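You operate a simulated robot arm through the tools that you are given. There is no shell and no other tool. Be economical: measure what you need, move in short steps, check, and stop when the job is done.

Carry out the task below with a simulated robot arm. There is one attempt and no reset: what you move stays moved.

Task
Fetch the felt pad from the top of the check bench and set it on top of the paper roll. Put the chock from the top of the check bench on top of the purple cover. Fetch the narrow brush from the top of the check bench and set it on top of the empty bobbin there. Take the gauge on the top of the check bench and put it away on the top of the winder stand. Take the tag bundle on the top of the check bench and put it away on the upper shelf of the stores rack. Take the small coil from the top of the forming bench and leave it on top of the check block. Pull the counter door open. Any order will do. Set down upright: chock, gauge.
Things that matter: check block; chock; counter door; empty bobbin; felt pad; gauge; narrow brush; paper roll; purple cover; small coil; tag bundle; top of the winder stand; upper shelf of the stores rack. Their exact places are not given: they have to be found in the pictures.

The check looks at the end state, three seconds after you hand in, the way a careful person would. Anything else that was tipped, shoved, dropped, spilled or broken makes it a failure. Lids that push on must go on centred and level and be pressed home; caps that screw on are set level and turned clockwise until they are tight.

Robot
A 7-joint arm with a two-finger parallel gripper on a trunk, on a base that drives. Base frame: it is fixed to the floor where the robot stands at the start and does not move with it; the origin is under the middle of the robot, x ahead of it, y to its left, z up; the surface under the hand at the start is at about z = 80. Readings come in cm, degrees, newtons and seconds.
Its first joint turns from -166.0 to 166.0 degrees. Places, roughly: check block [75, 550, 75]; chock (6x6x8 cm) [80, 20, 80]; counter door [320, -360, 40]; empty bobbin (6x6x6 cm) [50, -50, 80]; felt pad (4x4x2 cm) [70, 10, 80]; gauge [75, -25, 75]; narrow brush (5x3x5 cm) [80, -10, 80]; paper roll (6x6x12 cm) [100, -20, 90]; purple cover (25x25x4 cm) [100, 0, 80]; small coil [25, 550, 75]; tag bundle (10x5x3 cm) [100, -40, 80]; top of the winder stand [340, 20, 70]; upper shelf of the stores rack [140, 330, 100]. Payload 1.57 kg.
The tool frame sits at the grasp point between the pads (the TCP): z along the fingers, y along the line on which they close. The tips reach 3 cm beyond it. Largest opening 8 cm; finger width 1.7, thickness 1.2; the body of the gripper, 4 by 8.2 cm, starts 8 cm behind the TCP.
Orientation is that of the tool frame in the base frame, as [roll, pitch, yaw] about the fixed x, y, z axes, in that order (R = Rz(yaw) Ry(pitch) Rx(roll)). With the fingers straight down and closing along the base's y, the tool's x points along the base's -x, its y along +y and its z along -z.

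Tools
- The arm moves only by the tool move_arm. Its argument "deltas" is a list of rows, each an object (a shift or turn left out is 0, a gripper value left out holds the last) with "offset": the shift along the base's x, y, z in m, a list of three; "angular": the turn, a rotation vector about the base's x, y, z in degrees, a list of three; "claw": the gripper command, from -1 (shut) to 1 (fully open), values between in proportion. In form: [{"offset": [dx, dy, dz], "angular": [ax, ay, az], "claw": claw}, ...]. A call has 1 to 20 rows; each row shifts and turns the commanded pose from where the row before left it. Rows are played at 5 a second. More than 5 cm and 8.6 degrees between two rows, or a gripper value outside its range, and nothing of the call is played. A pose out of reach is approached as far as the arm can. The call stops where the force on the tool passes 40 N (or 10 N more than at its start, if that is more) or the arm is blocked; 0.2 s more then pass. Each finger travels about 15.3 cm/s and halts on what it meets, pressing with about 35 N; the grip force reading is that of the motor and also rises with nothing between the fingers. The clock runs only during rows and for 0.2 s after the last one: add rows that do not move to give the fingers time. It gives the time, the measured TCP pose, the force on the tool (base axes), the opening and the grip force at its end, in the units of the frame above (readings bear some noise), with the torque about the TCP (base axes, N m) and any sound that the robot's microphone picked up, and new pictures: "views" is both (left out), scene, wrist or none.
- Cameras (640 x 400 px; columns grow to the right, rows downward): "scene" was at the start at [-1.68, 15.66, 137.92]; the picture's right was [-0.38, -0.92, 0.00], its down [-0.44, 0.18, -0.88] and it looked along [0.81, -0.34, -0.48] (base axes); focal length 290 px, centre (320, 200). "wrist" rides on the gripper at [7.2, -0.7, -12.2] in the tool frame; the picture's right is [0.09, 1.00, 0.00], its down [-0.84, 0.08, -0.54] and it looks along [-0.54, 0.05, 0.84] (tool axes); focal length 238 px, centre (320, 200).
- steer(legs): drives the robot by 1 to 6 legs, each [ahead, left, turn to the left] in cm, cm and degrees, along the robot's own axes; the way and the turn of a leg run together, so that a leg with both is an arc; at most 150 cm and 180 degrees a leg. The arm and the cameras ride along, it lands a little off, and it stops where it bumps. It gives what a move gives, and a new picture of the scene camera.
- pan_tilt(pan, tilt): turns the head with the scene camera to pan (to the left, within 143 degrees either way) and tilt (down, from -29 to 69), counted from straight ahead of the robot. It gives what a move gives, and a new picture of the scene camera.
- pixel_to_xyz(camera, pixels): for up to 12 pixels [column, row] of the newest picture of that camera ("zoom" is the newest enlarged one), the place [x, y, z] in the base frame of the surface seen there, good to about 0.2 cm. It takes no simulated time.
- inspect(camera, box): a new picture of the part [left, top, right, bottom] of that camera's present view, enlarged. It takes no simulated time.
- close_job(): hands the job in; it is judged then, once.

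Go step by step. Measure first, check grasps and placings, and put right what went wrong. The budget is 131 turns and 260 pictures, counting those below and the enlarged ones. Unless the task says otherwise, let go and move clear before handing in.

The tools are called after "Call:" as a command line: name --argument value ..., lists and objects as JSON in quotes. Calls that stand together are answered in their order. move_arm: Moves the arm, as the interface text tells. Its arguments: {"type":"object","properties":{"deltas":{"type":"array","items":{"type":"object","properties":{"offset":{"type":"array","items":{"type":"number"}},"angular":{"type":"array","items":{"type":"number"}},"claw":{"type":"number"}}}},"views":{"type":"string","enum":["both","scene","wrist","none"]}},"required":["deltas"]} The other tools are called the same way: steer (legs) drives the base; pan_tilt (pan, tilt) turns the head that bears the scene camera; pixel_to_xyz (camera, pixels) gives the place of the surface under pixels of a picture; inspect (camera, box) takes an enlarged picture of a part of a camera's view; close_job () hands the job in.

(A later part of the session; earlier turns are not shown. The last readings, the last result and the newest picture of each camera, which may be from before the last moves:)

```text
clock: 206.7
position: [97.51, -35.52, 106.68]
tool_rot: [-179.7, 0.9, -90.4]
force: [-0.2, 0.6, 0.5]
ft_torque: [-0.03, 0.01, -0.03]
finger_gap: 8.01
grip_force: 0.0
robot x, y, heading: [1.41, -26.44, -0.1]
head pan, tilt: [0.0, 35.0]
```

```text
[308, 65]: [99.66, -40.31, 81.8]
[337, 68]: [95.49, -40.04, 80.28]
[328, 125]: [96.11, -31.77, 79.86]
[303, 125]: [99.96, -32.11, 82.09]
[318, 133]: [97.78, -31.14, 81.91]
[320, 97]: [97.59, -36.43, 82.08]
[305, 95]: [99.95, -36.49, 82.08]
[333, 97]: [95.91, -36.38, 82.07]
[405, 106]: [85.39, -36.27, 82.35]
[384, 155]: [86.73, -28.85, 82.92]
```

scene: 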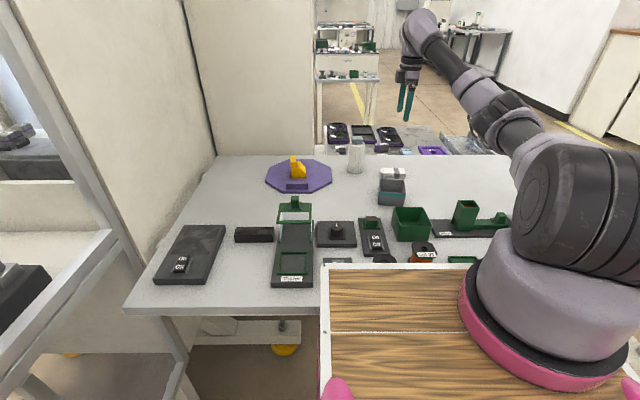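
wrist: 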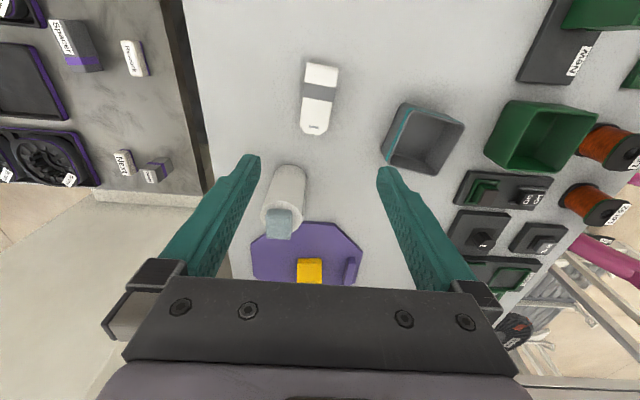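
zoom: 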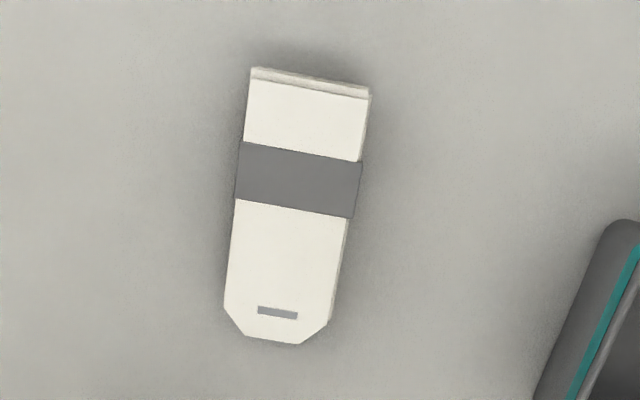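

Bundle centre is ≈(97.8,-36), yaw ≈ -3°. I'll descend and grip.

Call:
move_arm --deltas '[{"offset": [0.003, -0.005, -0.04], "angular": [0, -0.9, -3]}, {"offset": [0, 0, -0.045]}, {"offset": [0, 0, -0.045]}, {"offset": [0, 0, -0.045]}, {"offset": [0, 0, -0.035]}, {"offset": [0, 0, -0.022]}, {}, {"claw": -1}, {}, {}, {}, {"offset": [0, 0, 0.03]}, {}]' --views "both"

```text
clock: 209.5
position: [96.6, -35.53, 98.1]
tool_rot: [-178.8, 0.9, -93.4]
force: [-0.2, -1.1, -1.3]
ft_torque: [-0.04, 0.01, 0.0]
finger_gap: 0.02
grip_force: 21.1
out of reach, approached as far as the arm can: row 3, 4, 5, 6
robot x, y, heading: [1.7, -26.56, -0.1]
head pan, tilt: [0.0, 35.0]
```

scene: 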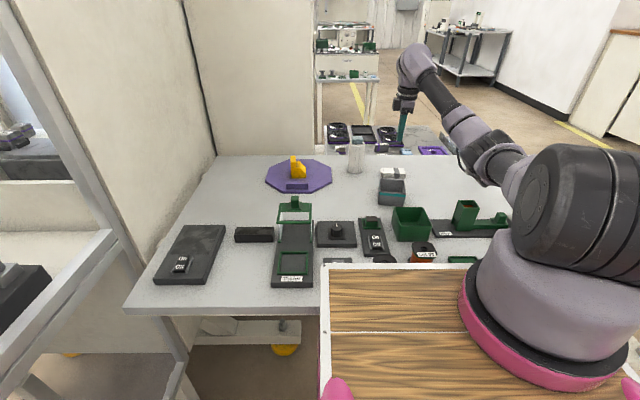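
wrist: 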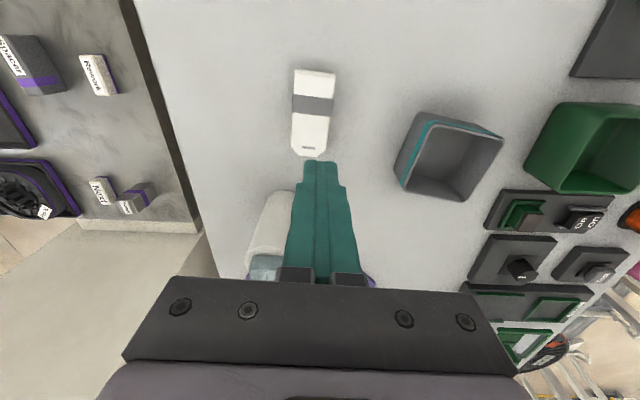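

The arm stopped short at z≈95: its elbow is swung sideways since the door, and the fingers closed on air. I'll reopen, retract upward and look at the arm's posture.

Call:
move_arm --deltas '[{"offset": [0, 0, 0.04], "claw": 1}, {"offset": [-0.04, 0.0, 0.03]}, {"offset": [-0.04, 0.0, 0.03]}, {"offset": [-0.04, 0.0, 0.03]}, {"offset": [-0.04, 0.0, 0.03]}, {"offset": [-0.04, 0.005, 0.03]}, {"offset": [-0.04, 0.005, 0.03]}, {"offset": [-0.03, 0.01, 0.03]}, {"offset": [-0.03, 0.01, 0.03]}, {"offset": [-0.03, 0.01, 0.03]}, {}]' --views "scene"

```text
refused: row 6 steps farther than a row can; nothing moved
```

Call:
move_arm --deltas '[{"offset": [0, 0, 0.04], "claw": 1}, {"offset": [-0.038, 0.0, 0.03]}, {"offset": [-0.038, 0.0, 0.03]}, {"offset": [-0.038, 0.0, 0.03]}, {"offset": [-0.038, 0.0, 0.03]}, {"offset": [-0.038, 0.005, 0.03]}, {"offset": [-0.038, 0.005, 0.03]}, {"offset": [-0.03, 0.01, 0.03]}, {"offset": [-0.03, 0.01, 0.03]}, {"offset": [-0.03, 0.01, 0.03]}, {}]' --views "scene"

Call:
pan_tilt --pan -20 --tilt 0

```text
clock: 211.9
position: [65.86, -31.24, 126.17]
tool_rot: [-178.2, 0.9, -93.3]
force: [-0.5, -0.8, 0.5]
ft_torque: [-0.02, 0.03, 0.0]
finger_gap: 7.99
grip_force: 0.0
out of reach, approached as far as the arm can: row 10
robot x, y, heading: [1.33, -26.29, -0.1]
head pan, tilt: [0.0, 35.0]
```

scene: 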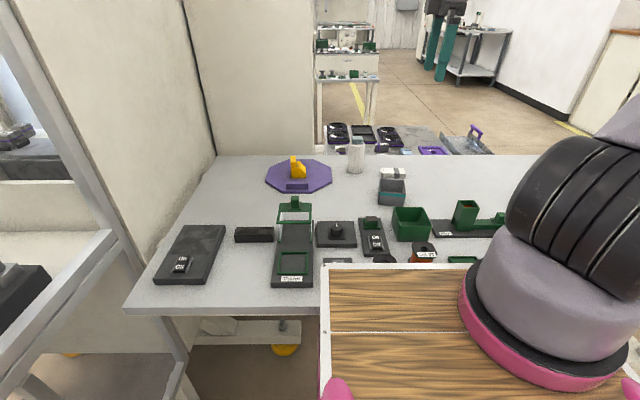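

```text
clock: 212.9
position: [65.99, -31.37, 126.08]
tool_rot: [-178.1, 1.0, -93.4]
force: [1.4, 0.9, 1.0]
ft_torque: [-0.02, 0.01, 0.0]
finger_gap: 8.02
grip_force: 0.0
robot x, y, heading: [1.52, -26.37, -0.0]
head pan, tilt: [-20.0, 0.0]
```

scene: 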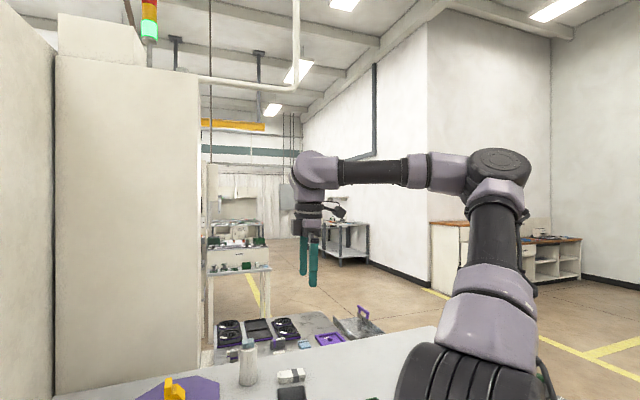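

The elbow is swung out to the right. I'll try tilting the hand to point left (+y) in free air, which should force the elbow back up.

Call:
move_arm --deltas '[{"angular": [8, 0, 0]}, {"angular": [8, 0, 0]}, {"angular": [8, 0, 0]}, {"angular": [8, 0, 0]}, {"angular": [8, 0, 0]}, {"angular": [8, 0, 0]}, {"angular": [8, 0, 0]}, {}]' --views "scene"

```text
clock: 214.7
position: [65.81, -31.4, 126.25]
tool_rot: [176.1, 56.7, -96.2]
force: [-0.7, 0.0, -0.3]
ft_torque: [0.0, -0.03, -0.03]
finger_gap: 7.99
grip_force: 0.1
robot x, y, heading: [1.56, -26.26, -0.1]
head pan, tilt: [-20.0, 0.0]
```

scene: 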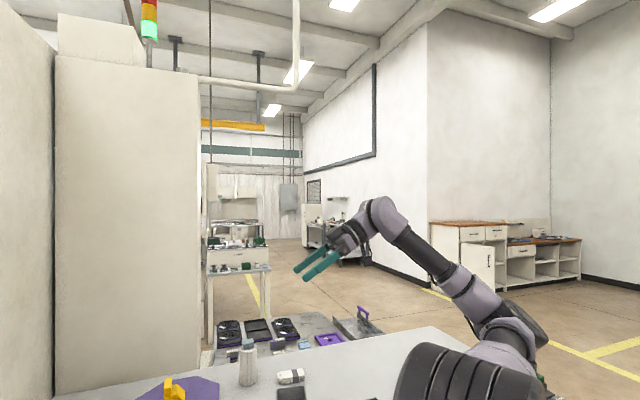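

The elbow went lower, so the opposite tilt is needed. I'll sweep the tilt the other way.

Call:
move_arm --deltas '[{"angular": [-8, 0, 0]}, {"angular": [-8, 0, 0]}, {"angular": [-8, 0, 0]}, {"angular": [-8, 0, 0]}, {"angular": [-8, 0, 0]}, {"angular": [-8, 0, 0]}, {"angular": [-8, 0, 0]}, {"angular": [-8, 0, 0]}, {"angular": [-8, 0, 0]}, {"angular": [-8, 0, 0]}, {"angular": [-8, 0, 0]}, {"angular": [-8, 0, 0]}, {"angular": [-8, 0, 0]}, {}]' --views "scene"

```text
clock: 217.7
position: [68.45, -33.6, 126.45]
tool_rot: [-175.0, -47.1, -95.1]
force: [-0.4, 0.6, -0.2]
ft_torque: [0.02, 0.01, -0.03]
finger_gap: 8.0
grip_force: 0.0
out of reach, approached as far as the arm can: row 7, 8, 9, 10, 11
robot x, y, heading: [1.43, -25.99, -0.2]
head pan, tilt: [-20.0, 0.0]
```

scene: 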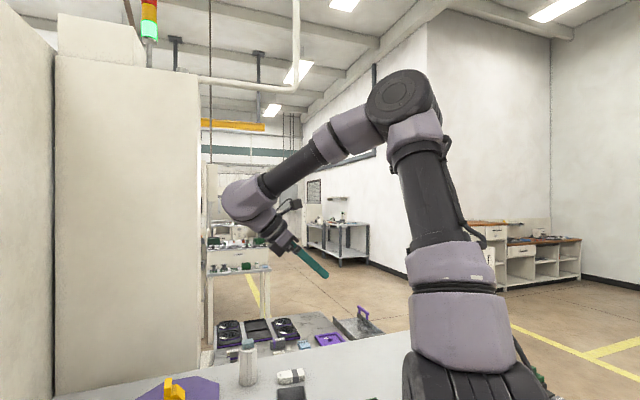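

That raised the elbow well. I'll push a little further, then straighten the hand again.

Call:
move_arm --deltas '[{"angular": [-8, 0, 0]}, {"angular": [-8, 0, 0]}, {"angular": [-8, 0, 0]}, {"angular": [-5, 0, 0]}, {}, {"angular": [8, 0, 0]}, {"angular": [8, 0, 0]}, {"angular": [8, 0, 0]}, {"angular": [8, 0, 0]}, {"angular": [8, 0, 0]}, {"angular": [8, 0, 0]}, {"angular": [8, 0, 0]}, {"angular": [8, 0, 0]}, {"angular": [8, 0, 0]}, {"angular": [4, 0, 0]}, {}]' --views "scene"

```text
clock: 221.1
position: [68.39, -33.6, 126.45]
tool_rot: [-177.6, -8.1, -93.4]
force: [-0.6, 0.2, -0.4]
ft_torque: [0.0, -0.01, -0.02]
finger_gap: 8.0
grip_force: 0.1
out of reach, approached as far as the arm can: row 11
robot x, y, heading: [1.62, -26.45, -0.1]
head pan, tilt: [-20.0, 0.0]
```

scene: 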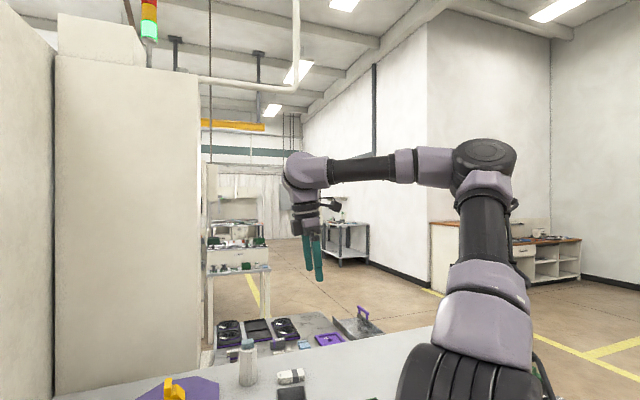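

Hand tilt and elbow swivel are coupled by a wrist limit. So: tilt right again (elbow up), yaw the tilted hand to point forward (+x), then untilt — reversing the door motion.

Call:
move_arm --deltas '[{"angular": [-8, 0, 0]}, {"angular": [-8, 0, 0]}, {"angular": [-8, 0, 0]}, {"angular": [-8, 0, 0]}, {"angular": [-8, 0, 0]}, {"angular": [0, 0, 8]}, {"angular": [0, 0, 8]}, {"angular": [0, 0, 8]}, {"angular": [0, 0, 8]}, {"angular": [0, 0, 8]}, {"angular": [0, 0, 8]}, {"angular": [0, 0, 8]}, {"angular": [0, 0, 8]}, {"angular": [0, 0, 8]}, {"angular": [0, 0, 8]}, {"angular": [0, 0, 8]}, {}]' --views "scene"

```text
clock: 224.7
position: [59.07, -21.46, 124.92]
tool_rot: [-174.4, -47.8, -7.9]
force: [0.0, 0.4, 0.7]
ft_torque: [0.0, 0.0, 0.02]
finger_gap: 8.01
grip_force: 0.1
out of reach, approached as far as the arm can: row 13, 14, 15, 16
robot x, y, heading: [1.51, -26.15, -0.0]
head pan, tilt: [-20.0, 0.0]
```

scene: 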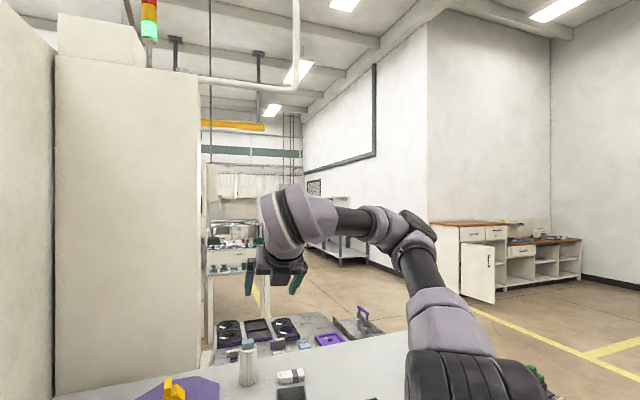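

The wrist (tool roll joint) seems wound up. I'll go to open floor first, keeping my heading, then unwind the yaw the other way.

Call:
steer --legs '[[-62, 0, 0], [0, -70, 0]]'

Call:
move_arm --deltas '[{"angular": [0, 0, -8]}, {"angular": [0, 0, -8]}, {"angular": [0, 0, -8]}, {"angular": [0, 0, -8]}, {"angular": [0, 0, -8]}, {"angular": [0, 0, -8]}, {"angular": [0, 0, -8]}, {"angular": [0, 0, -8]}, {"angular": [0, 0, -8]}, {"angular": [0, 0, -8]}, {"angular": [0, 0, -8]}, {"angular": [8, 0, 0]}, {"angular": [8, 0, 0]}, {"angular": [8, 0, 0]}, {"angular": [8, 0, 0]}, {"angular": [8, 0, 0]}, {"angular": [7, 0, 0]}, {}]' --views "scene"

```text
clock: 231.7
position: [-3.4, -92.25, 124.82]
tool_rot: [-174.5, -47.7, -8.3]
force: [-0.6, -0.8, 0.8]
ft_torque: [-0.02, 0.01, 0.0]
finger_gap: 8.0
grip_force: 0.1
robot x, y, heading: [-61.07, -96.24, -0.7]
head pan, tilt: [-20.0, 0.0]
```

scene: 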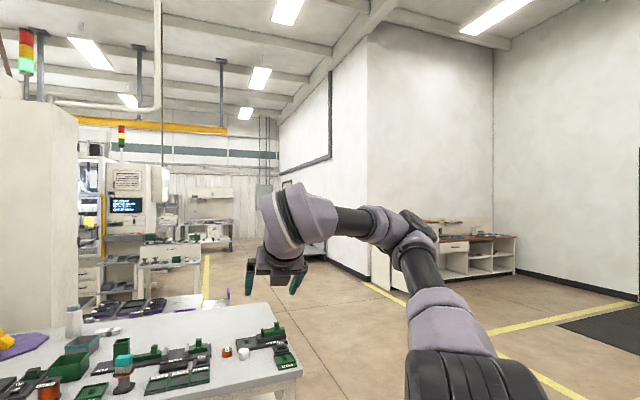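

```text
clock: 235.5
position: [-2.16, -91.51, 124.69]
tool_rot: [-165.8, 2.3, -88.6]
force: [0.5, 0.4, -0.2]
ft_torque: [-0.02, 0.01, -0.02]
finger_gap: 7.98
grip_force: 0.1
out of reach, approached as far as the arm can: row 9, 10, 11
robot x, y, heading: [-60.76, -96.68, -0.6]
head pan, tilt: [-20.0, 0.0]
```

scene: 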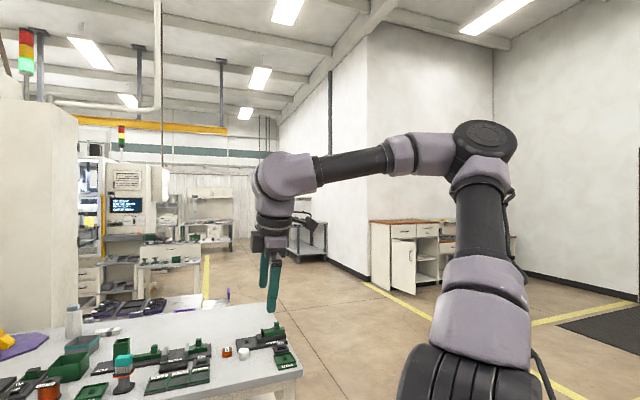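

Now I'll unwind yaw by about -165° with the hand in place and watch the elbow.

Call:
move_arm --deltas '[{"angular": [0, 0, -8.3]}, {"angular": [0, 0, -8.3]}, {"angular": [0, 0, -8.3]}, {"angular": [0, 0, -8.3]}, {"angular": [0, 0, -8.3]}, {"angular": [0, 0, -8.3]}, {"angular": [0, 0, -8.3]}, {"angular": [0, 0, -8.3]}, {"angular": [0, 0, -8.3]}, {"angular": [0, 0, -8.3]}, {"angular": [0, 0, -8.3]}, {"angular": [0, 0, -8.3]}, {"angular": [0, 0, -8.3]}, {"angular": [0, 0, -8.3]}, {"angular": [0, 0, -8.3]}, {"angular": [0, 0, -8.3]}, {"angular": [0, 0, -8.3]}, {"angular": [0, 0, -8.3]}, {}]' --views "scene"

```text
clock: 239.5
position: [10.32, -95.38, 125.85]
tool_rot: [-167.6, 5.8, 163.6]
force: [0.2, -0.6, -0.7]
ft_torque: [-0.01, 0.0, -0.01]
finger_gap: 8.01
grip_force: 0.1
out of reach, approached as far as the arm can: row 10, 11, 12, 13, 14, 15, 16, 17, 18
robot x, y, heading: [-60.92, -96.43, -0.4]
head pan, tilt: [-20.0, 0.0]
```

scene: 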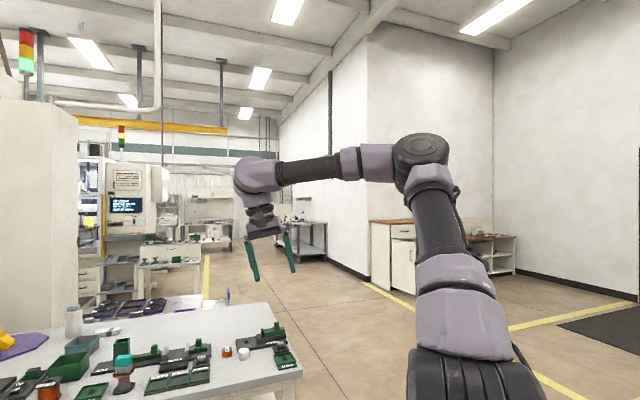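

Unwinding pushed it against a wrist limit. New idea: stretch the arm straight forward (elbow in line), roll the hand about its pointing axis so the forearm roll changes, then retract. First the stretch.

Call:
move_arm --deltas '[{"offset": [0.02, 0, 0.01], "angular": [0, -8, 0]}, {"offset": [0.03, 0, 0.01], "angular": [0, -8, 0]}, {"offset": [0.04, 0, 0.01], "angular": [0, -8, 0]}, {"offset": [0.04, 0, 0.01], "angular": [0, -8, 0]}, {"offset": [0.04, 0, 0.01], "angular": [0, -8, 0]}, {"offset": [0.04, 0, 0.01], "angular": [0, -8, 0]}, {"offset": [0.04, 0, 0.01], "angular": [0, -8, 0]}, {"offset": [0.04, 0, 0.01], "angular": [0, -8, 0]}, {"offset": [0.04, 0, 0.01], "angular": [0, -8, 0]}, {"offset": [0.04, 0, 0.01]}, {"offset": [0.04, 0, 0.0]}, {}]' --views "scene"

```text
clock: 242.1
position: [51.58, -95.34, 135.65]
tool_rot: [140.8, 69.9, 125.0]
force: [-0.4, 0.3, -0.3]
ft_torque: [-0.01, -0.04, 0.01]
finger_gap: 7.96
grip_force: 0.1
robot x, y, heading: [-60.96, -96.46, -0.8]
head pan, tilt: [-20.0, 0.0]
```

scene: 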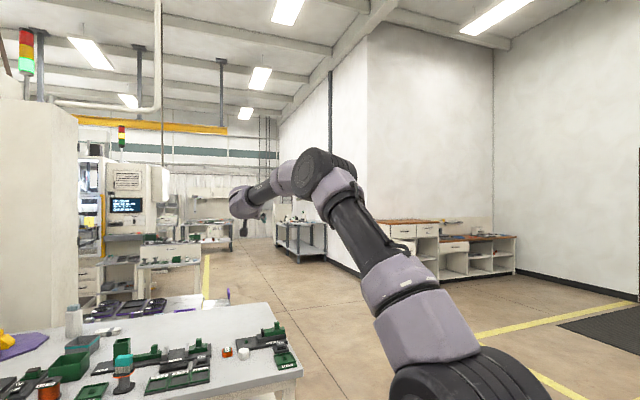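

The elbow is now higher than the wrist. I'll correct the hand's heading and roll (+14° yaw, -13.5° roll), then retract while untilting to the tool-down pose.

Call:
move_arm --deltas '[{"angular": [0, 0, 7]}, {"angular": [0, 0, 7]}, {"angular": [-7, 0, 0]}, {"angular": [-6.5, 0, 0]}, {"offset": [0.03, 0, 0]}, {"offset": [-0.02, 0, 0], "angular": [0, 8.2, 0]}, {"offset": [-0.04, 0, 0], "angular": [0, 8.2, 0]}, {"offset": [-0.045, 0, 0], "angular": [0, 8.2, 0]}, {"offset": [-0.045, 0, -0.01], "angular": [0, 8.2, 0]}, {"offset": [-0.045, 0, -0.01], "angular": [0, 8.2, 0]}, {"offset": [-0.045, 0, -0.01], "angular": [0, 8.2, 0]}, {"offset": [-0.045, 0, -0.01], "angular": [0, 8.2, 0]}, {"offset": [-0.045, 0, -0.01], "angular": [0, 8.2, 0]}, {"offset": [-0.045, 0, -0.01], "angular": [0, 8.2, 0]}, {}]' --views "scene"

```text
clock: 245.3
position: [17.8, -95.54, 130.12]
tool_rot: [-176.4, 3.3, 179.8]
force: [0.3, 0.4, -0.5]
ft_torque: [-0.06, -0.02, 0.02]
finger_gap: 8.0
grip_force: 0.0
out of reach, approached as far as the arm can: row 14
robot x, y, heading: [-60.88, -96.64, -0.2]
head pan, tilt: [-20.0, 0.0]
```

scene: 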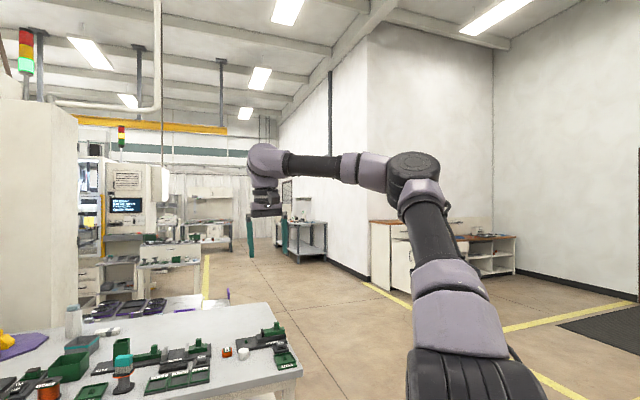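

Still sideways when retracted. I'll stretch out fully again and roll the hand about x by about -110°, so forearm and upper arm share the roll.

Call:
move_arm --deltas '[{"offset": [0.045, 0, 0.005], "angular": [0, -8.2, 0]}, {"offset": [0.045, 0, 0.005], "angular": [0, -8.2, 0]}, {"offset": [0.045, 0, 0.005], "angular": [0, -8.2, 0]}, {"offset": [0.045, 0, 0.005], "angular": [0, -8.2, 0]}, {"offset": [0.045, 0, 0], "angular": [0, -8.2, 0]}, {"offset": [0.045, 0, 0], "angular": [0, -8.2, 0]}, {"offset": [0.045, 0, 0], "angular": [0, -8.2, 0]}, {"offset": [0.045, 0, 0], "angular": [0, -8.2, 0]}, {"offset": [0.045, 0, 0], "angular": [0, -8.2, 0]}, {"offset": [0.04, 0, 0], "angular": [0, -8.2, 0]}, {"offset": [0.04, 0, 0]}, {}]' --views "scene"

```text
clock: 247.9
position: [63.3, -96.13, 132.08]
tool_rot: [-176.2, 83.1, -179.7]
force: [0.8, 0.4, 0.2]
ft_torque: [-0.01, -0.03, -0.03]
finger_gap: 8.02
grip_force: 0.0
out of reach, approached as far as the arm can: row 11
robot x, y, heading: [-60.89, -96.54, -0.5]
head pan, tilt: [-20.0, 0.0]
```

scene: 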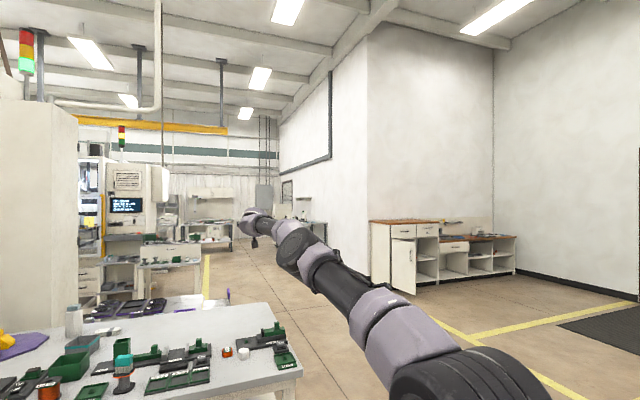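

Fully stretched, with the elbow in line. Now I'll roll the hand about x by -112° here, then partially retract and look.

Call:
move_arm --deltas '[{"angular": [-8, 0, 0]}, {"angular": [-8, 0, 0]}, {"angular": [-8, 0, 0]}, {"angular": [-8, 0, 0]}, {"angular": [-8, 0, 0]}, {"angular": [-8, 0, 0]}, {"angular": [-8, 0, 0]}, {"angular": [-8, 0, 0]}, {"angular": [-8, 0, 0]}, {"angular": [-8, 0, 0]}, {"angular": [-8, 0, 0]}, {"offset": [-0.04, 0, 0]}, {"offset": [-0.04, 0, 0]}, {"offset": [-0.04, 0, 0]}, {"offset": [-0.04, 0, 0]}, {"offset": [-0.04, 0, 0]}, {}]' --views "scene"

```text
clock: 251.5
position: [43.22, -95.78, 131.9]
tool_rot: [-86.6, 2.0, -96.8]
force: [-0.7, 0.3, 0.2]
ft_torque: [0.0, 0.01, -0.03]
finger_gap: 8.0
grip_force: 0.1
robot x, y, heading: [-61.05, -96.86, -0.4]
head pan, tilt: [-20.0, 0.0]
```

scene: 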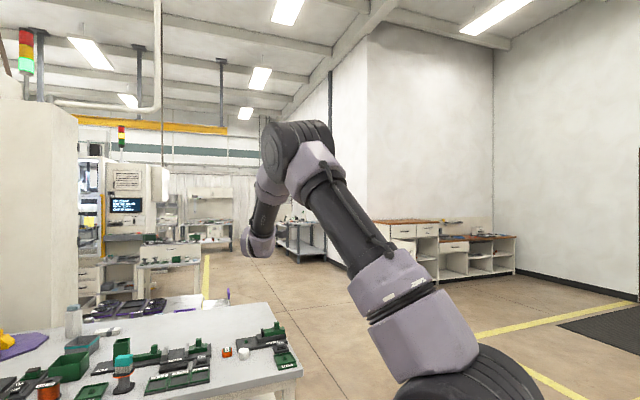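

The elbow is up again. I'll untilt the hand to tool-down while retracting.

Call:
move_arm --deltas '[{"offset": [-0.045, 0, -0.01], "angular": [0, 8.3, 0]}, {"offset": [-0.045, 0, -0.01], "angular": [0, 8.3, 0]}, {"offset": [-0.045, 0, -0.01], "angular": [0, 8.3, 0]}, {"offset": [-0.045, 0, -0.01], "angular": [0, 8.3, 0]}, {"offset": [-0.045, 0, -0.01], "angular": [0, 8.3, 0]}, {"offset": [-0.045, 0, -0.01], "angular": [0, 8.3, 0]}, {"offset": [-0.045, 0, -0.01], "angular": [0, 8.3, 0]}, {"offset": [-0.045, 0, -0.01], "angular": [0, 8.3, 0]}, {"offset": [-0.045, 0, -0.01], "angular": [0, 8.3, 0]}, {"offset": [-0.03, 0, -0.01], "angular": [0, 8.3, 0]}, {"angular": [0, 5, 0]}, {}]' --views "scene"

```text
clock: 254.1
position: [0.08, -95.86, 121.75]
tool_rot: [-174.5, -6.8, -92.2]
force: [-0.8, 0.0, 0.4]
ft_torque: [-0.01, -0.01, 0.0]
finger_gap: 8.02
grip_force: 0.1
robot x, y, heading: [-60.5, -96.92, -0.5]
head pan, tilt: [-20.0, 0.0]
```

scene: 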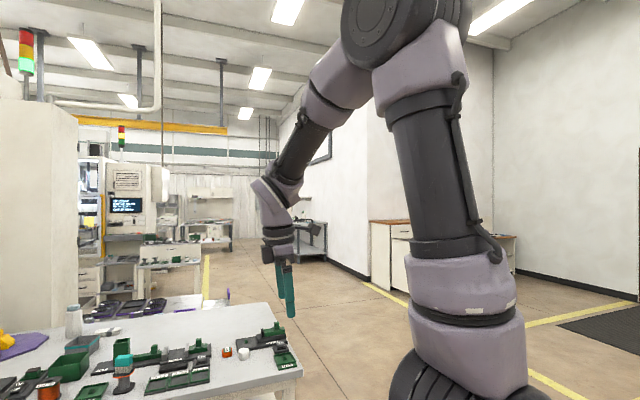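

The posture is restored. I'll level the hand exactly and drive back to the bench for the bundle.

Call:
move_arm --deltas '[{"angular": [7, 0, 0]}, {"angular": [0, 5.2, 0]}, {"offset": [0, 0, -0.03]}, {}]' --views "none"

Call:
steer --legs '[[0, 68, 0.4], [62.5, 0, 0]]'

Call:
pan_tilt --pan 0 --tilt 35

```text
clock: 255.1
position: [-0.08, -95.75, 118.83]
tool_rot: [-179.9, 0.1, -92.3]
force: [0.4, -0.6, -0.3]
ft_torque: [0.02, -0.02, -0.01]
finger_gap: 8.0
grip_force: 0.1
robot x, y, heading: [-60.93, -96.6, -0.6]
head pan, tilt: [-20.0, 0.0]
```

```text
clock: 261.9
position: [61.28, -26.43, 118.76]
tool_rot: [-179.8, 0.1, -91.2]
force: [-0.5, 0.0, 0.3]
ft_torque: [0.02, 0.05, 0.01]
finger_gap: 8.03
grip_force: 0.0
robot x, y, heading: [0.68, -28.42, 0.5]
head pan, tilt: [-20.0, 0.0]
```

scene: 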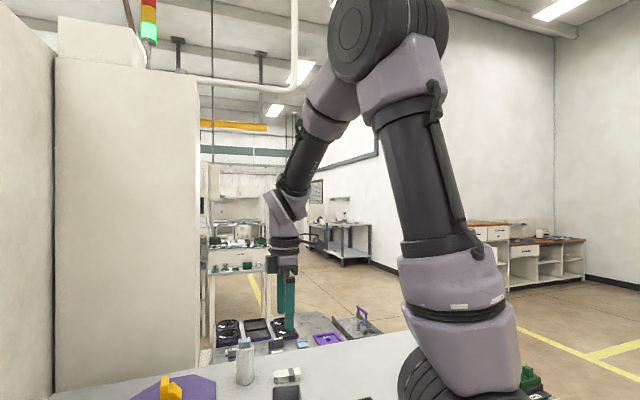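

```text
clock: 262.9
position: [61.35, -26.41, 118.91]
tool_rot: [-179.9, 0.1, -91.3]
force: [-0.2, -0.2, 0.0]
ft_torque: [-0.01, -0.03, 0.0]
finger_gap: 7.99
grip_force: 0.0
robot x, y, heading: [0.21, -27.89, 0.4]
head pan, tilt: [0.0, 35.0]
```

scene: 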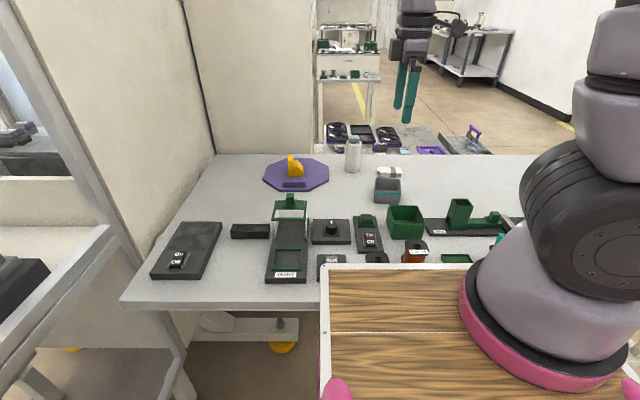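

I'll nudge ahead 2 cm, then hover over the bundle at (97.8,-36).

Call:
steer --legs '[[2, 0, 0]]'

Call:
move_arm --deltas '[{"offset": [0.04, -0.012, -0.015], "angular": [0, 0, -2.5]}, {"offset": [0.04, -0.012, -0.015]}, {"offset": [0.04, -0.012, -0.015]}, {"offset": [0.04, -0.012, -0.015]}, {"offset": [0.04, -0.012, -0.015]}, {"offset": [0.04, -0.012, -0.015]}, {"offset": [0.04, -0.012, -0.015]}, {"offset": [0.04, -0.012, -0.015]}, {"offset": [0.025, 0, -0.01]}, {}]' --views "both"

```text
clock: 263.7
position: [63.13, -26.41, 118.86]
tool_rot: [-179.9, 0.2, -91.4]
force: [0.5, -0.1, 0.2]
ft_torque: [0.0, 0.02, 0.0]
finger_gap: 8.01
grip_force: 0.1
robot x, y, heading: [2.37, -27.98, 0.1]
head pan, tilt: [0.0, 35.0]
```

scene: 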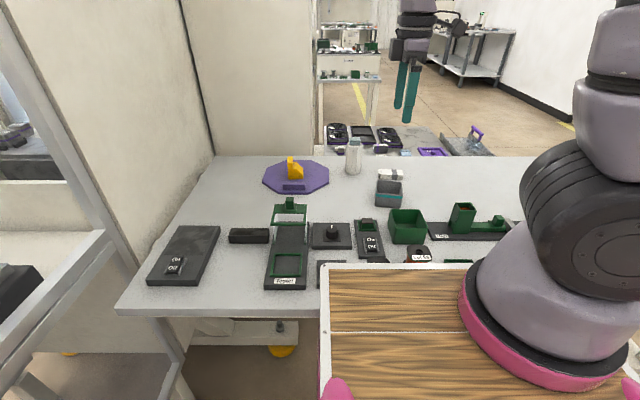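

```text
clock: 265.9
position: [97.99, -36.0, 105.77]
tool_rot: [-179.9, 0.2, -93.9]
force: [0.0, 0.3, 0.7]
ft_torque: [-0.01, 0.0, -0.02]
finger_gap: 8.01
grip_force: 0.1
robot x, y, heading: [2.28, -28.16, 0.4]
head pan, tilt: [0.0, 35.0]
```

scene: 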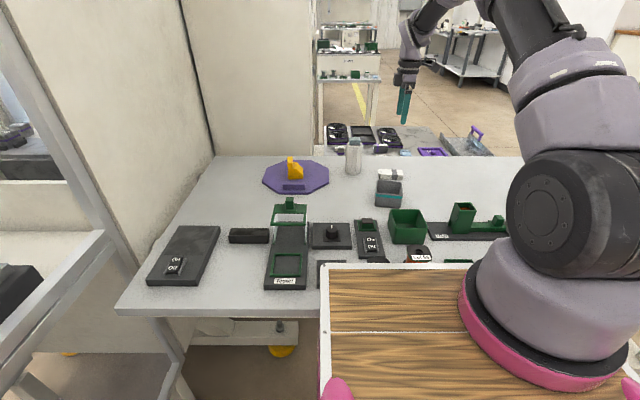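
wrist: 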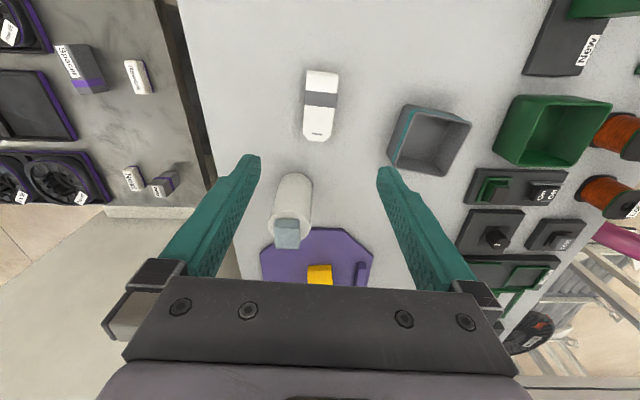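

Call:
pixel_to_xyz --camera "wrist" --pixels '[[307, 100], [335, 100], [306, 125], [333, 125], [320, 75], [318, 137]]'

Call:
move_arm --deltas '[{"offset": [-0.001, 0, -0.04]}, {"offset": [0, 0, -0.045]}, {"offset": [0, 0, -0.045]}, {}]' --views "wrist"

```text
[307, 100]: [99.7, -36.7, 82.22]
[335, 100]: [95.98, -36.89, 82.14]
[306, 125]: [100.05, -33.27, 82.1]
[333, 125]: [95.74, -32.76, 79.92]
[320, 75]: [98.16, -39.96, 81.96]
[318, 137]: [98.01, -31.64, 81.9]
```

```text
clock: 266.9
position: [97.86, -35.99, 92.74]
tool_rot: [-179.9, 0.1, -93.8]
force: [-0.9, 0.3, -0.1]
ft_torque: [-0.02, -0.01, -0.01]
finger_gap: 8.0
grip_force: 0.0
robot x, y, heading: [2.48, -28.58, 0.4]
head pan, tilt: [0.0, 35.0]
```

wrist: 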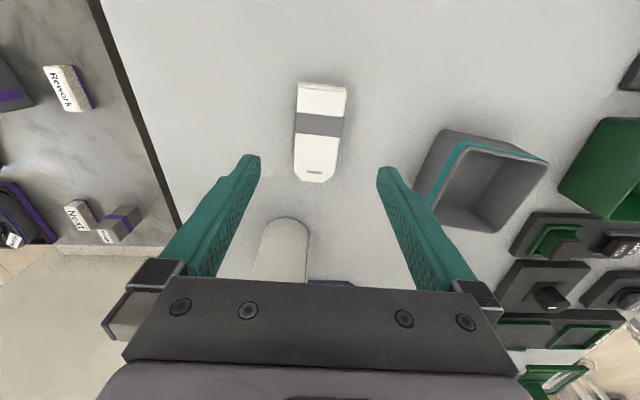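

Call:
move_arm --deltas '[{"offset": [0, 0, -0.03], "claw": 0.7}, {"offset": [0, 0, -0.04]}, {"offset": [0, 0, -0.018]}, {"offset": [0, 0, -0.005]}, {}, {"claw": -1}, {}, {}, {}, {"offset": [0, 0, 0.04]}, {"offset": [0, 0, 0.04]}, {}]' --views "both"

```text
clock: 269.5
position: [97.81, -35.99, 91.49]
tool_rot: [-179.9, 0.1, -93.7]
force: [0.3, 0.0, -1.0]
ft_torque: [0.0, 0.01, 0.0]
finger_gap: 4.47
grip_force: 34.8
robot x, y, heading: [2.58, -28.38, 0.5]
head pan, tilt: [0.0, 35.0]
```

scene: 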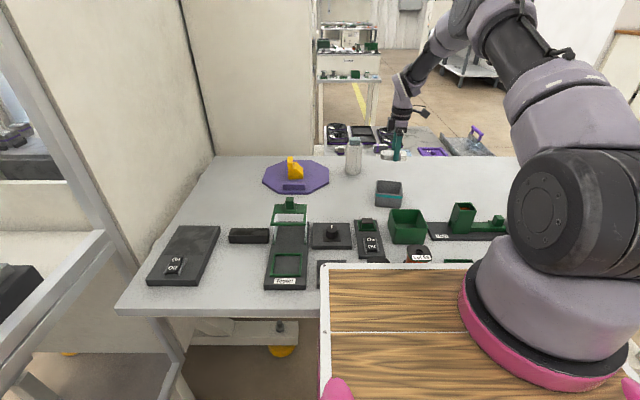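
wrist: 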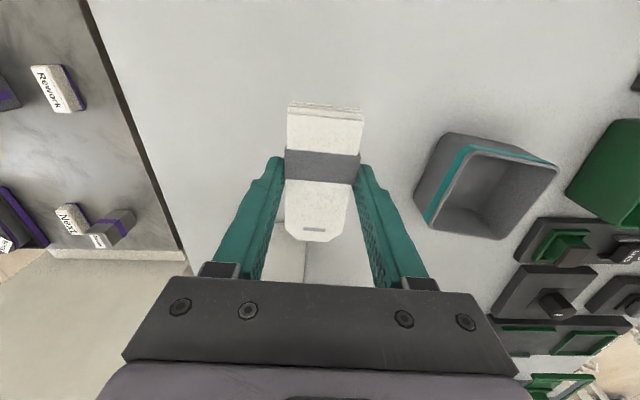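

The bundle is held (4.47 cm). I'll carry it to the free spot (82,-17) while turning it 90° and set it down there.

Call:
move_arm --deltas '[{"offset": [-0.02, 0.0, 0.045]}, {"offset": [-0.035, 0.01, 0.03], "angular": [0, 0, -8]}, {"offset": [-0.035, 0.02, 0], "angular": [0, 0, -8]}, {"offset": [-0.03, 0.03, 0], "angular": [0, 0, -8]}, {"offset": [-0.03, 0.03, 0], "angular": [0, 0, -8]}, {"offset": [-0.008, 0.03, 0], "angular": [0, 0, -8]}, {"offset": [0, 0.03, 0], "angular": [0, 0, -8]}, {"offset": [0, 0.03, 0], "angular": [0, 0, -8]}, {"offset": [0, 0.01, 0], "angular": [0, 0, -8]}, {"angular": [0, 0, -8]}, {"angular": [0, 0, -8]}, {"angular": [0, 0, -6]}, {}]' --views "both"

```text
clock: 272.3
position: [81.97, -17.04, 98.88]
tool_rot: [-180.0, 0.1, -179.8]
force: [-0.6, 0.4, -0.4]
ft_torque: [-0.04, -0.01, 0.0]
finger_gap: 4.49
grip_force: 34.8
robot x, y, heading: [2.54, -28.33, 0.4]
head pan, tilt: [0.0, 35.0]
```

scene: 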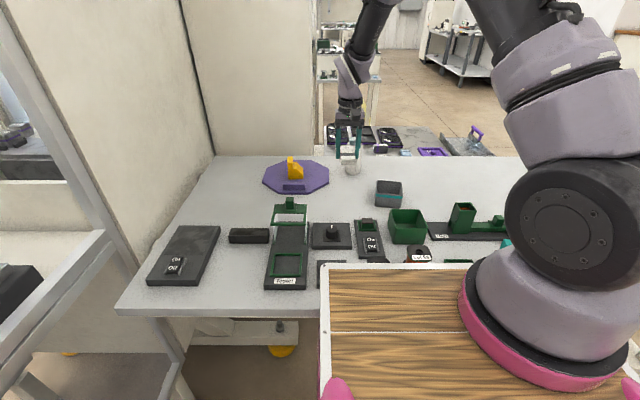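
wrist: 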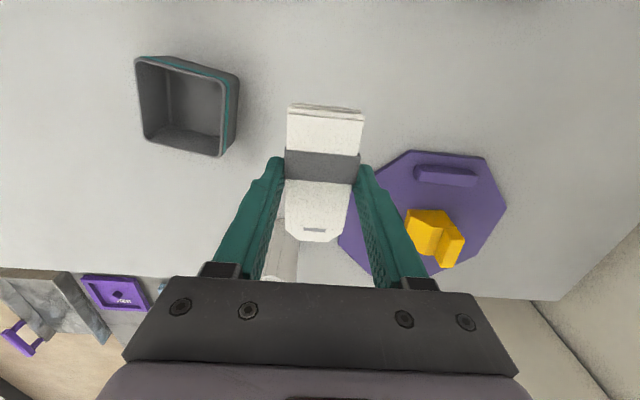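

Call:
move_arm --deltas '[{"offset": [0, -0.01, -0.045]}, {"offset": [0, 0, -0.045]}, {"offset": [0, 0, -0.04]}, {"offset": [0, 0, -0.02]}, {"offset": [0, 0, -0.003]}, {}, {"claw": -0.2}, {"claw": 0.4}, {"claw": 0.7}, {}, {"offset": [0, 0, 0.045]}, {"offset": [-0.02, 0, 0.045]}, {"offset": [-0.04, 0, 0.02]}, {"offset": [-0.04, 0, 0]}, {}]' --views "both"

```text
clock: 275.5
position: [71.93, -17.82, 94.59]
tool_rot: [-179.8, 0.0, -179.7]
force: [0.0, 0.2, 0.3]
ft_torque: [-0.01, 0.02, 0.0]
finger_gap: 6.81
grip_force: 0.1
robot x, y, heading: [2.02, -28.31, 0.5]
head pan, tilt: [0.0, 35.0]
```

scene: 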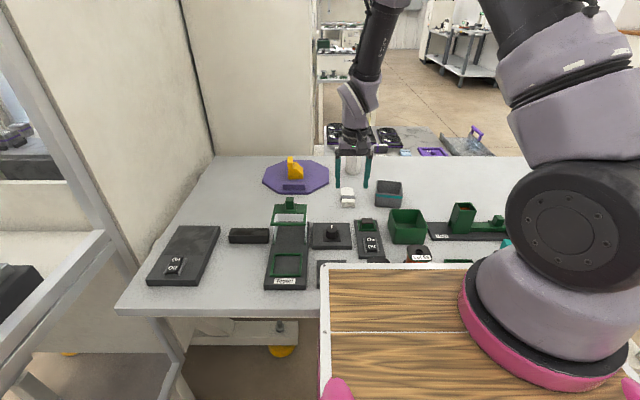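
wrist: 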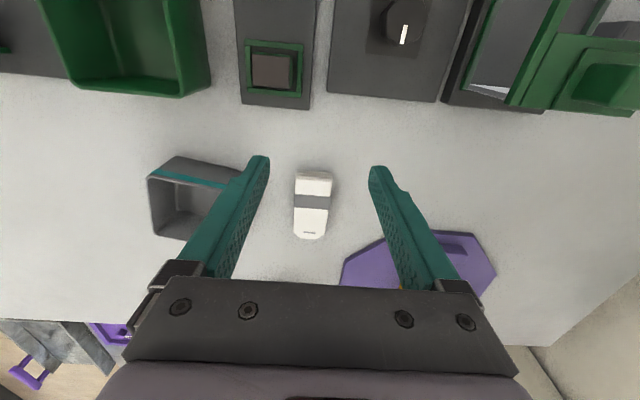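

The bundle lies along x at wrist (313,205). I'll measure it.

Call:
pixel_to_xyz --camera "wrist" --pixels '[[297, 180], [330, 180], [295, 205], [329, 205], [312, 175], [312, 235], [205, 165], [235, 200]]'

```text
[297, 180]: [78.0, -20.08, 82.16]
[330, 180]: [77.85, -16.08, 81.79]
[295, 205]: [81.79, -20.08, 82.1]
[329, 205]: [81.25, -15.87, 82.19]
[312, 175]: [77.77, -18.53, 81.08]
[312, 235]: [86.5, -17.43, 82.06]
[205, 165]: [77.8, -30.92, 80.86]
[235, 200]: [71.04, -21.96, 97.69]
```

Bundle centre is ≈(82.2,-17.95). I'll tilt the hand 40° forward and come down on it.

Call:
move_arm --deltas '[{"angular": [0, -8, 0]}, {"angular": [0, -8, 0]}, {"angular": [0, -8, 0]}, {"angular": [0, -8, 0]}, {"angular": [0, -8, 0]}, {"offset": [0.03, 0, -0.03]}, {"offset": [0.03, -0.001, -0.03]}, {"offset": [0.026, 0, -0.03]}, {"offset": [0, 0, -0.015]}, {"offset": [0, 0, -0.009]}, {}]' --views "both"

```text
clock: 277.9
position: [80.58, -18.11, 83.34]
tool_rot: [-179.6, 40.1, -179.7]
force: [0.4, -0.3, -0.5]
ft_torque: [0.01, 0.0, 0.0]
finger_gap: 6.8
grip_force: 0.1
robot x, y, heading: [2.56, -28.57, 0.6]
head pan, tilt: [0.0, 35.0]
```

scene: 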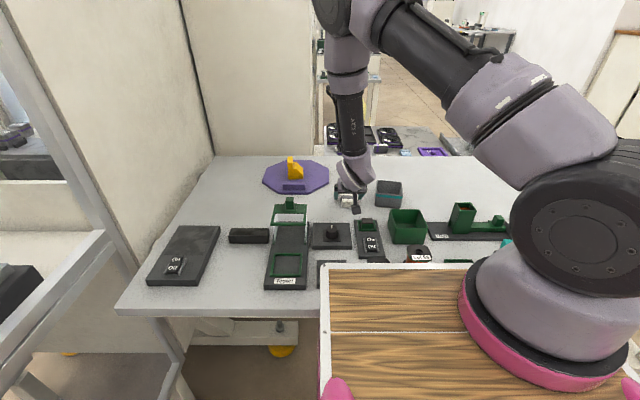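
wrist: 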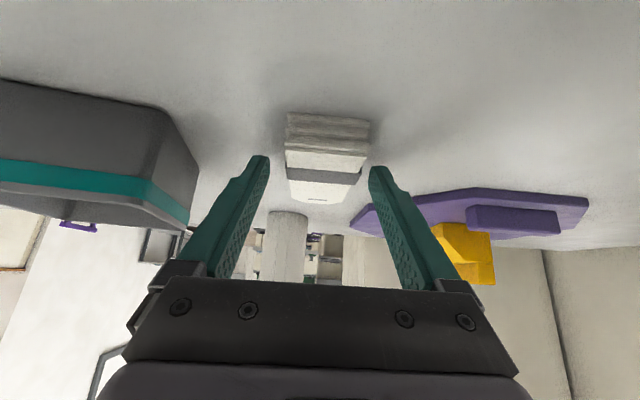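

Call:
move_arm --deltas '[{"claw": -1}, {}, {}, {}, {"offset": [0, 0, 0.03]}, {"offset": [0, 0, 0.04]}, {"offset": [0, 0, 0.045]}, {"offset": [0, 0, 0.045]}, {"offset": [-0.02, 0, 0.045]}, {"offset": [-0.03, 0, 0.03]}, {"offset": [-0.04, -0.02, 0.02]}, {"offset": [-0.04, -0.02, 0.0]}, {"offset": [-0.04, -0.02, 0.0]}, {}]' --views "both"

```text
clock: 280.9
position: [65.7, -22.63, 109.28]
tool_rot: [-179.6, 39.9, -179.7]
force: [0.9, 0.4, 0.1]
ft_torque: [0.02, 0.02, -0.04]
finger_gap: 4.51
grip_force: 34.4
out of reach, approached as far as the arm can: row 13
robot x, y, heading: [2.34, -28.28, 0.4]
head pan, tilt: [0.0, 35.0]
```

scene: 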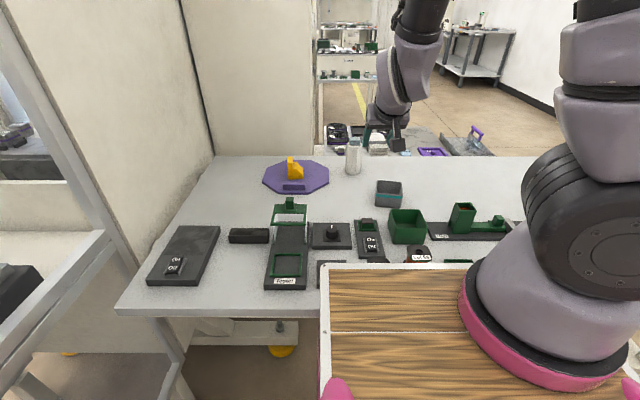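
wrist: 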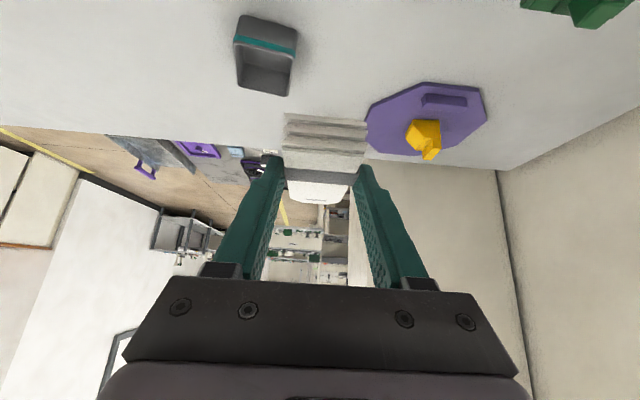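

The bundle is held level at a 40° tilt (bottom = TCP −3.3). I'll back away and look left for a route to the stores rack.

Call:
steer --legs '[[-60, 0, 0]]'

Call:
pan_tilt --pan 75 --tilt 22

Call:
pan_tilt --pan 125 --tilt 22

```text
clock: 284.3
position: [5.56, -22.87, 109.26]
tool_rot: [-179.6, 40.1, -179.3]
force: [0.2, 0.3, -0.8]
ft_torque: [0.0, 0.03, -0.03]
finger_gap: 4.52
grip_force: 34.5
robot x, y, heading: [-57.42, -28.6, 0.6]
head pan, tilt: [0.0, 35.0]
```

scene: 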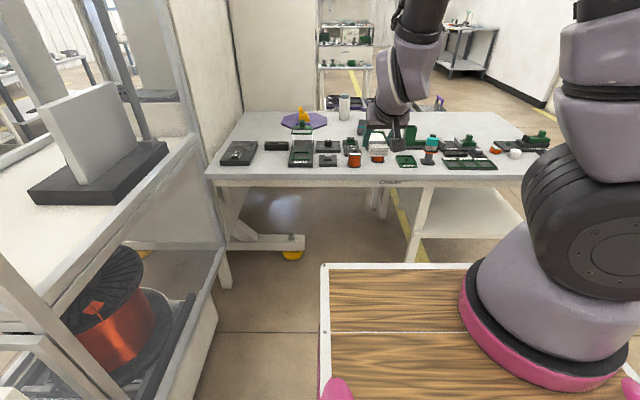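

```text
clock: 285.8
position: [5.54, -22.92, 109.4]
tool_rot: [-179.6, 40.1, -179.5]
force: [-0.2, 0.0, -0.4]
ft_torque: [0.01, 0.02, -0.01]
finger_gap: 4.52
grip_force: 35.2
robot x, y, heading: [-57.74, -28.9, 0.8]
head pan, tilt: [75.0, 22.0]
```

scene: 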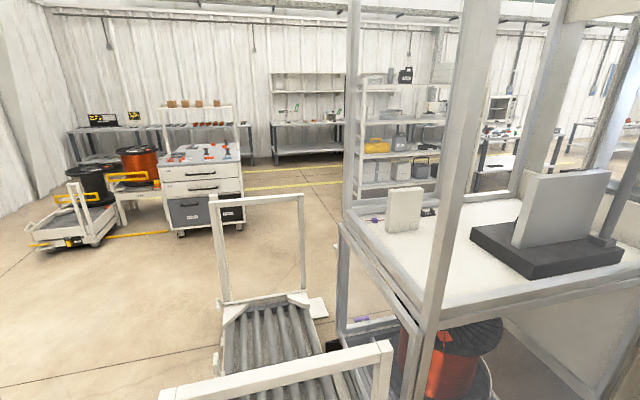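

```text
clock: 286.9
position: [5.48, -22.83, 109.37]
tool_rot: [-179.6, 39.9, -179.5]
force: [0.5, -0.3, -0.5]
ft_torque: [0.03, 0.02, 0.0]
finger_gap: 4.47
grip_force: 34.2
robot x, y, heading: [-58.19, -28.75, 0.6]
head pan, tilt: [125.0, 22.0]
```

scene: 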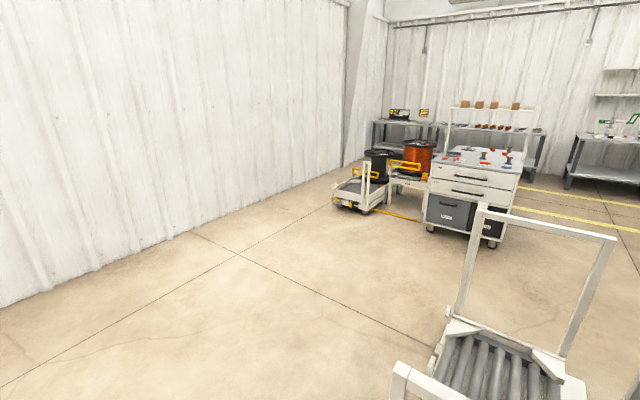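

Call:
pixel_to_xyz --camera "scene" --pixels '[[400, 372], [445, 345], [450, 318], [585, 390], [430, 225], [490, 245], [365, 210], [335, 200], [190, 235], [350, 340], [610, 240], [480, 215]]'

Call:
pan_tilt --pan 75 --tilt 22

Call:
pixel_to_xyz --camera "scene" --pixels '[[230, 310], [325, 305], [160, 395], [350, 330], [310, 250], [345, 225], [380, 190], [180, 230], [243, 222], [440, 180], [355, 165], [385, 345]]'

```text
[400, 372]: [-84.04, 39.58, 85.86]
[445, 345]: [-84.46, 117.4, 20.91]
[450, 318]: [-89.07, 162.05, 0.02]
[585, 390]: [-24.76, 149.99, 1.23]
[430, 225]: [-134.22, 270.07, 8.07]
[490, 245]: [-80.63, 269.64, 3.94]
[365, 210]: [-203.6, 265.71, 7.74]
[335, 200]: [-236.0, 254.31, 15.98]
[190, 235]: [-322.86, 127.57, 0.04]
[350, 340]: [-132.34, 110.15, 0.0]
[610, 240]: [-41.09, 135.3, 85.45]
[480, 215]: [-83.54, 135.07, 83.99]
```

```text
clock: 288.1
position: [5.44, -22.94, 109.27]
tool_rot: [-179.6, 40.0, -179.4]
force: [0.2, 1.0, -0.9]
ft_torque: [0.02, 0.0, 0.01]
finger_gap: 4.49
grip_force: 34.9
robot x, y, heading: [-57.66, -29.01, 0.3]
head pan, tilt: [75.0, 22.0]
```

scene: 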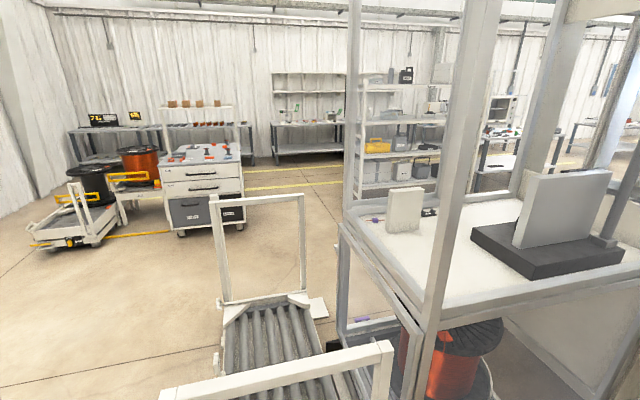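

```text
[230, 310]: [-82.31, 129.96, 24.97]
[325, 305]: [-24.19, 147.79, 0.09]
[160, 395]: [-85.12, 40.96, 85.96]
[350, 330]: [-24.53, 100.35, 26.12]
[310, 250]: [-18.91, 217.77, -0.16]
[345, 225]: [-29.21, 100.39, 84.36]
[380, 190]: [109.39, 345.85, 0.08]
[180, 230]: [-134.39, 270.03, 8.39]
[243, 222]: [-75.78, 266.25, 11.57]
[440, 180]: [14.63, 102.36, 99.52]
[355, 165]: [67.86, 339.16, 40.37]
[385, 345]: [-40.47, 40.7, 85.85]
```

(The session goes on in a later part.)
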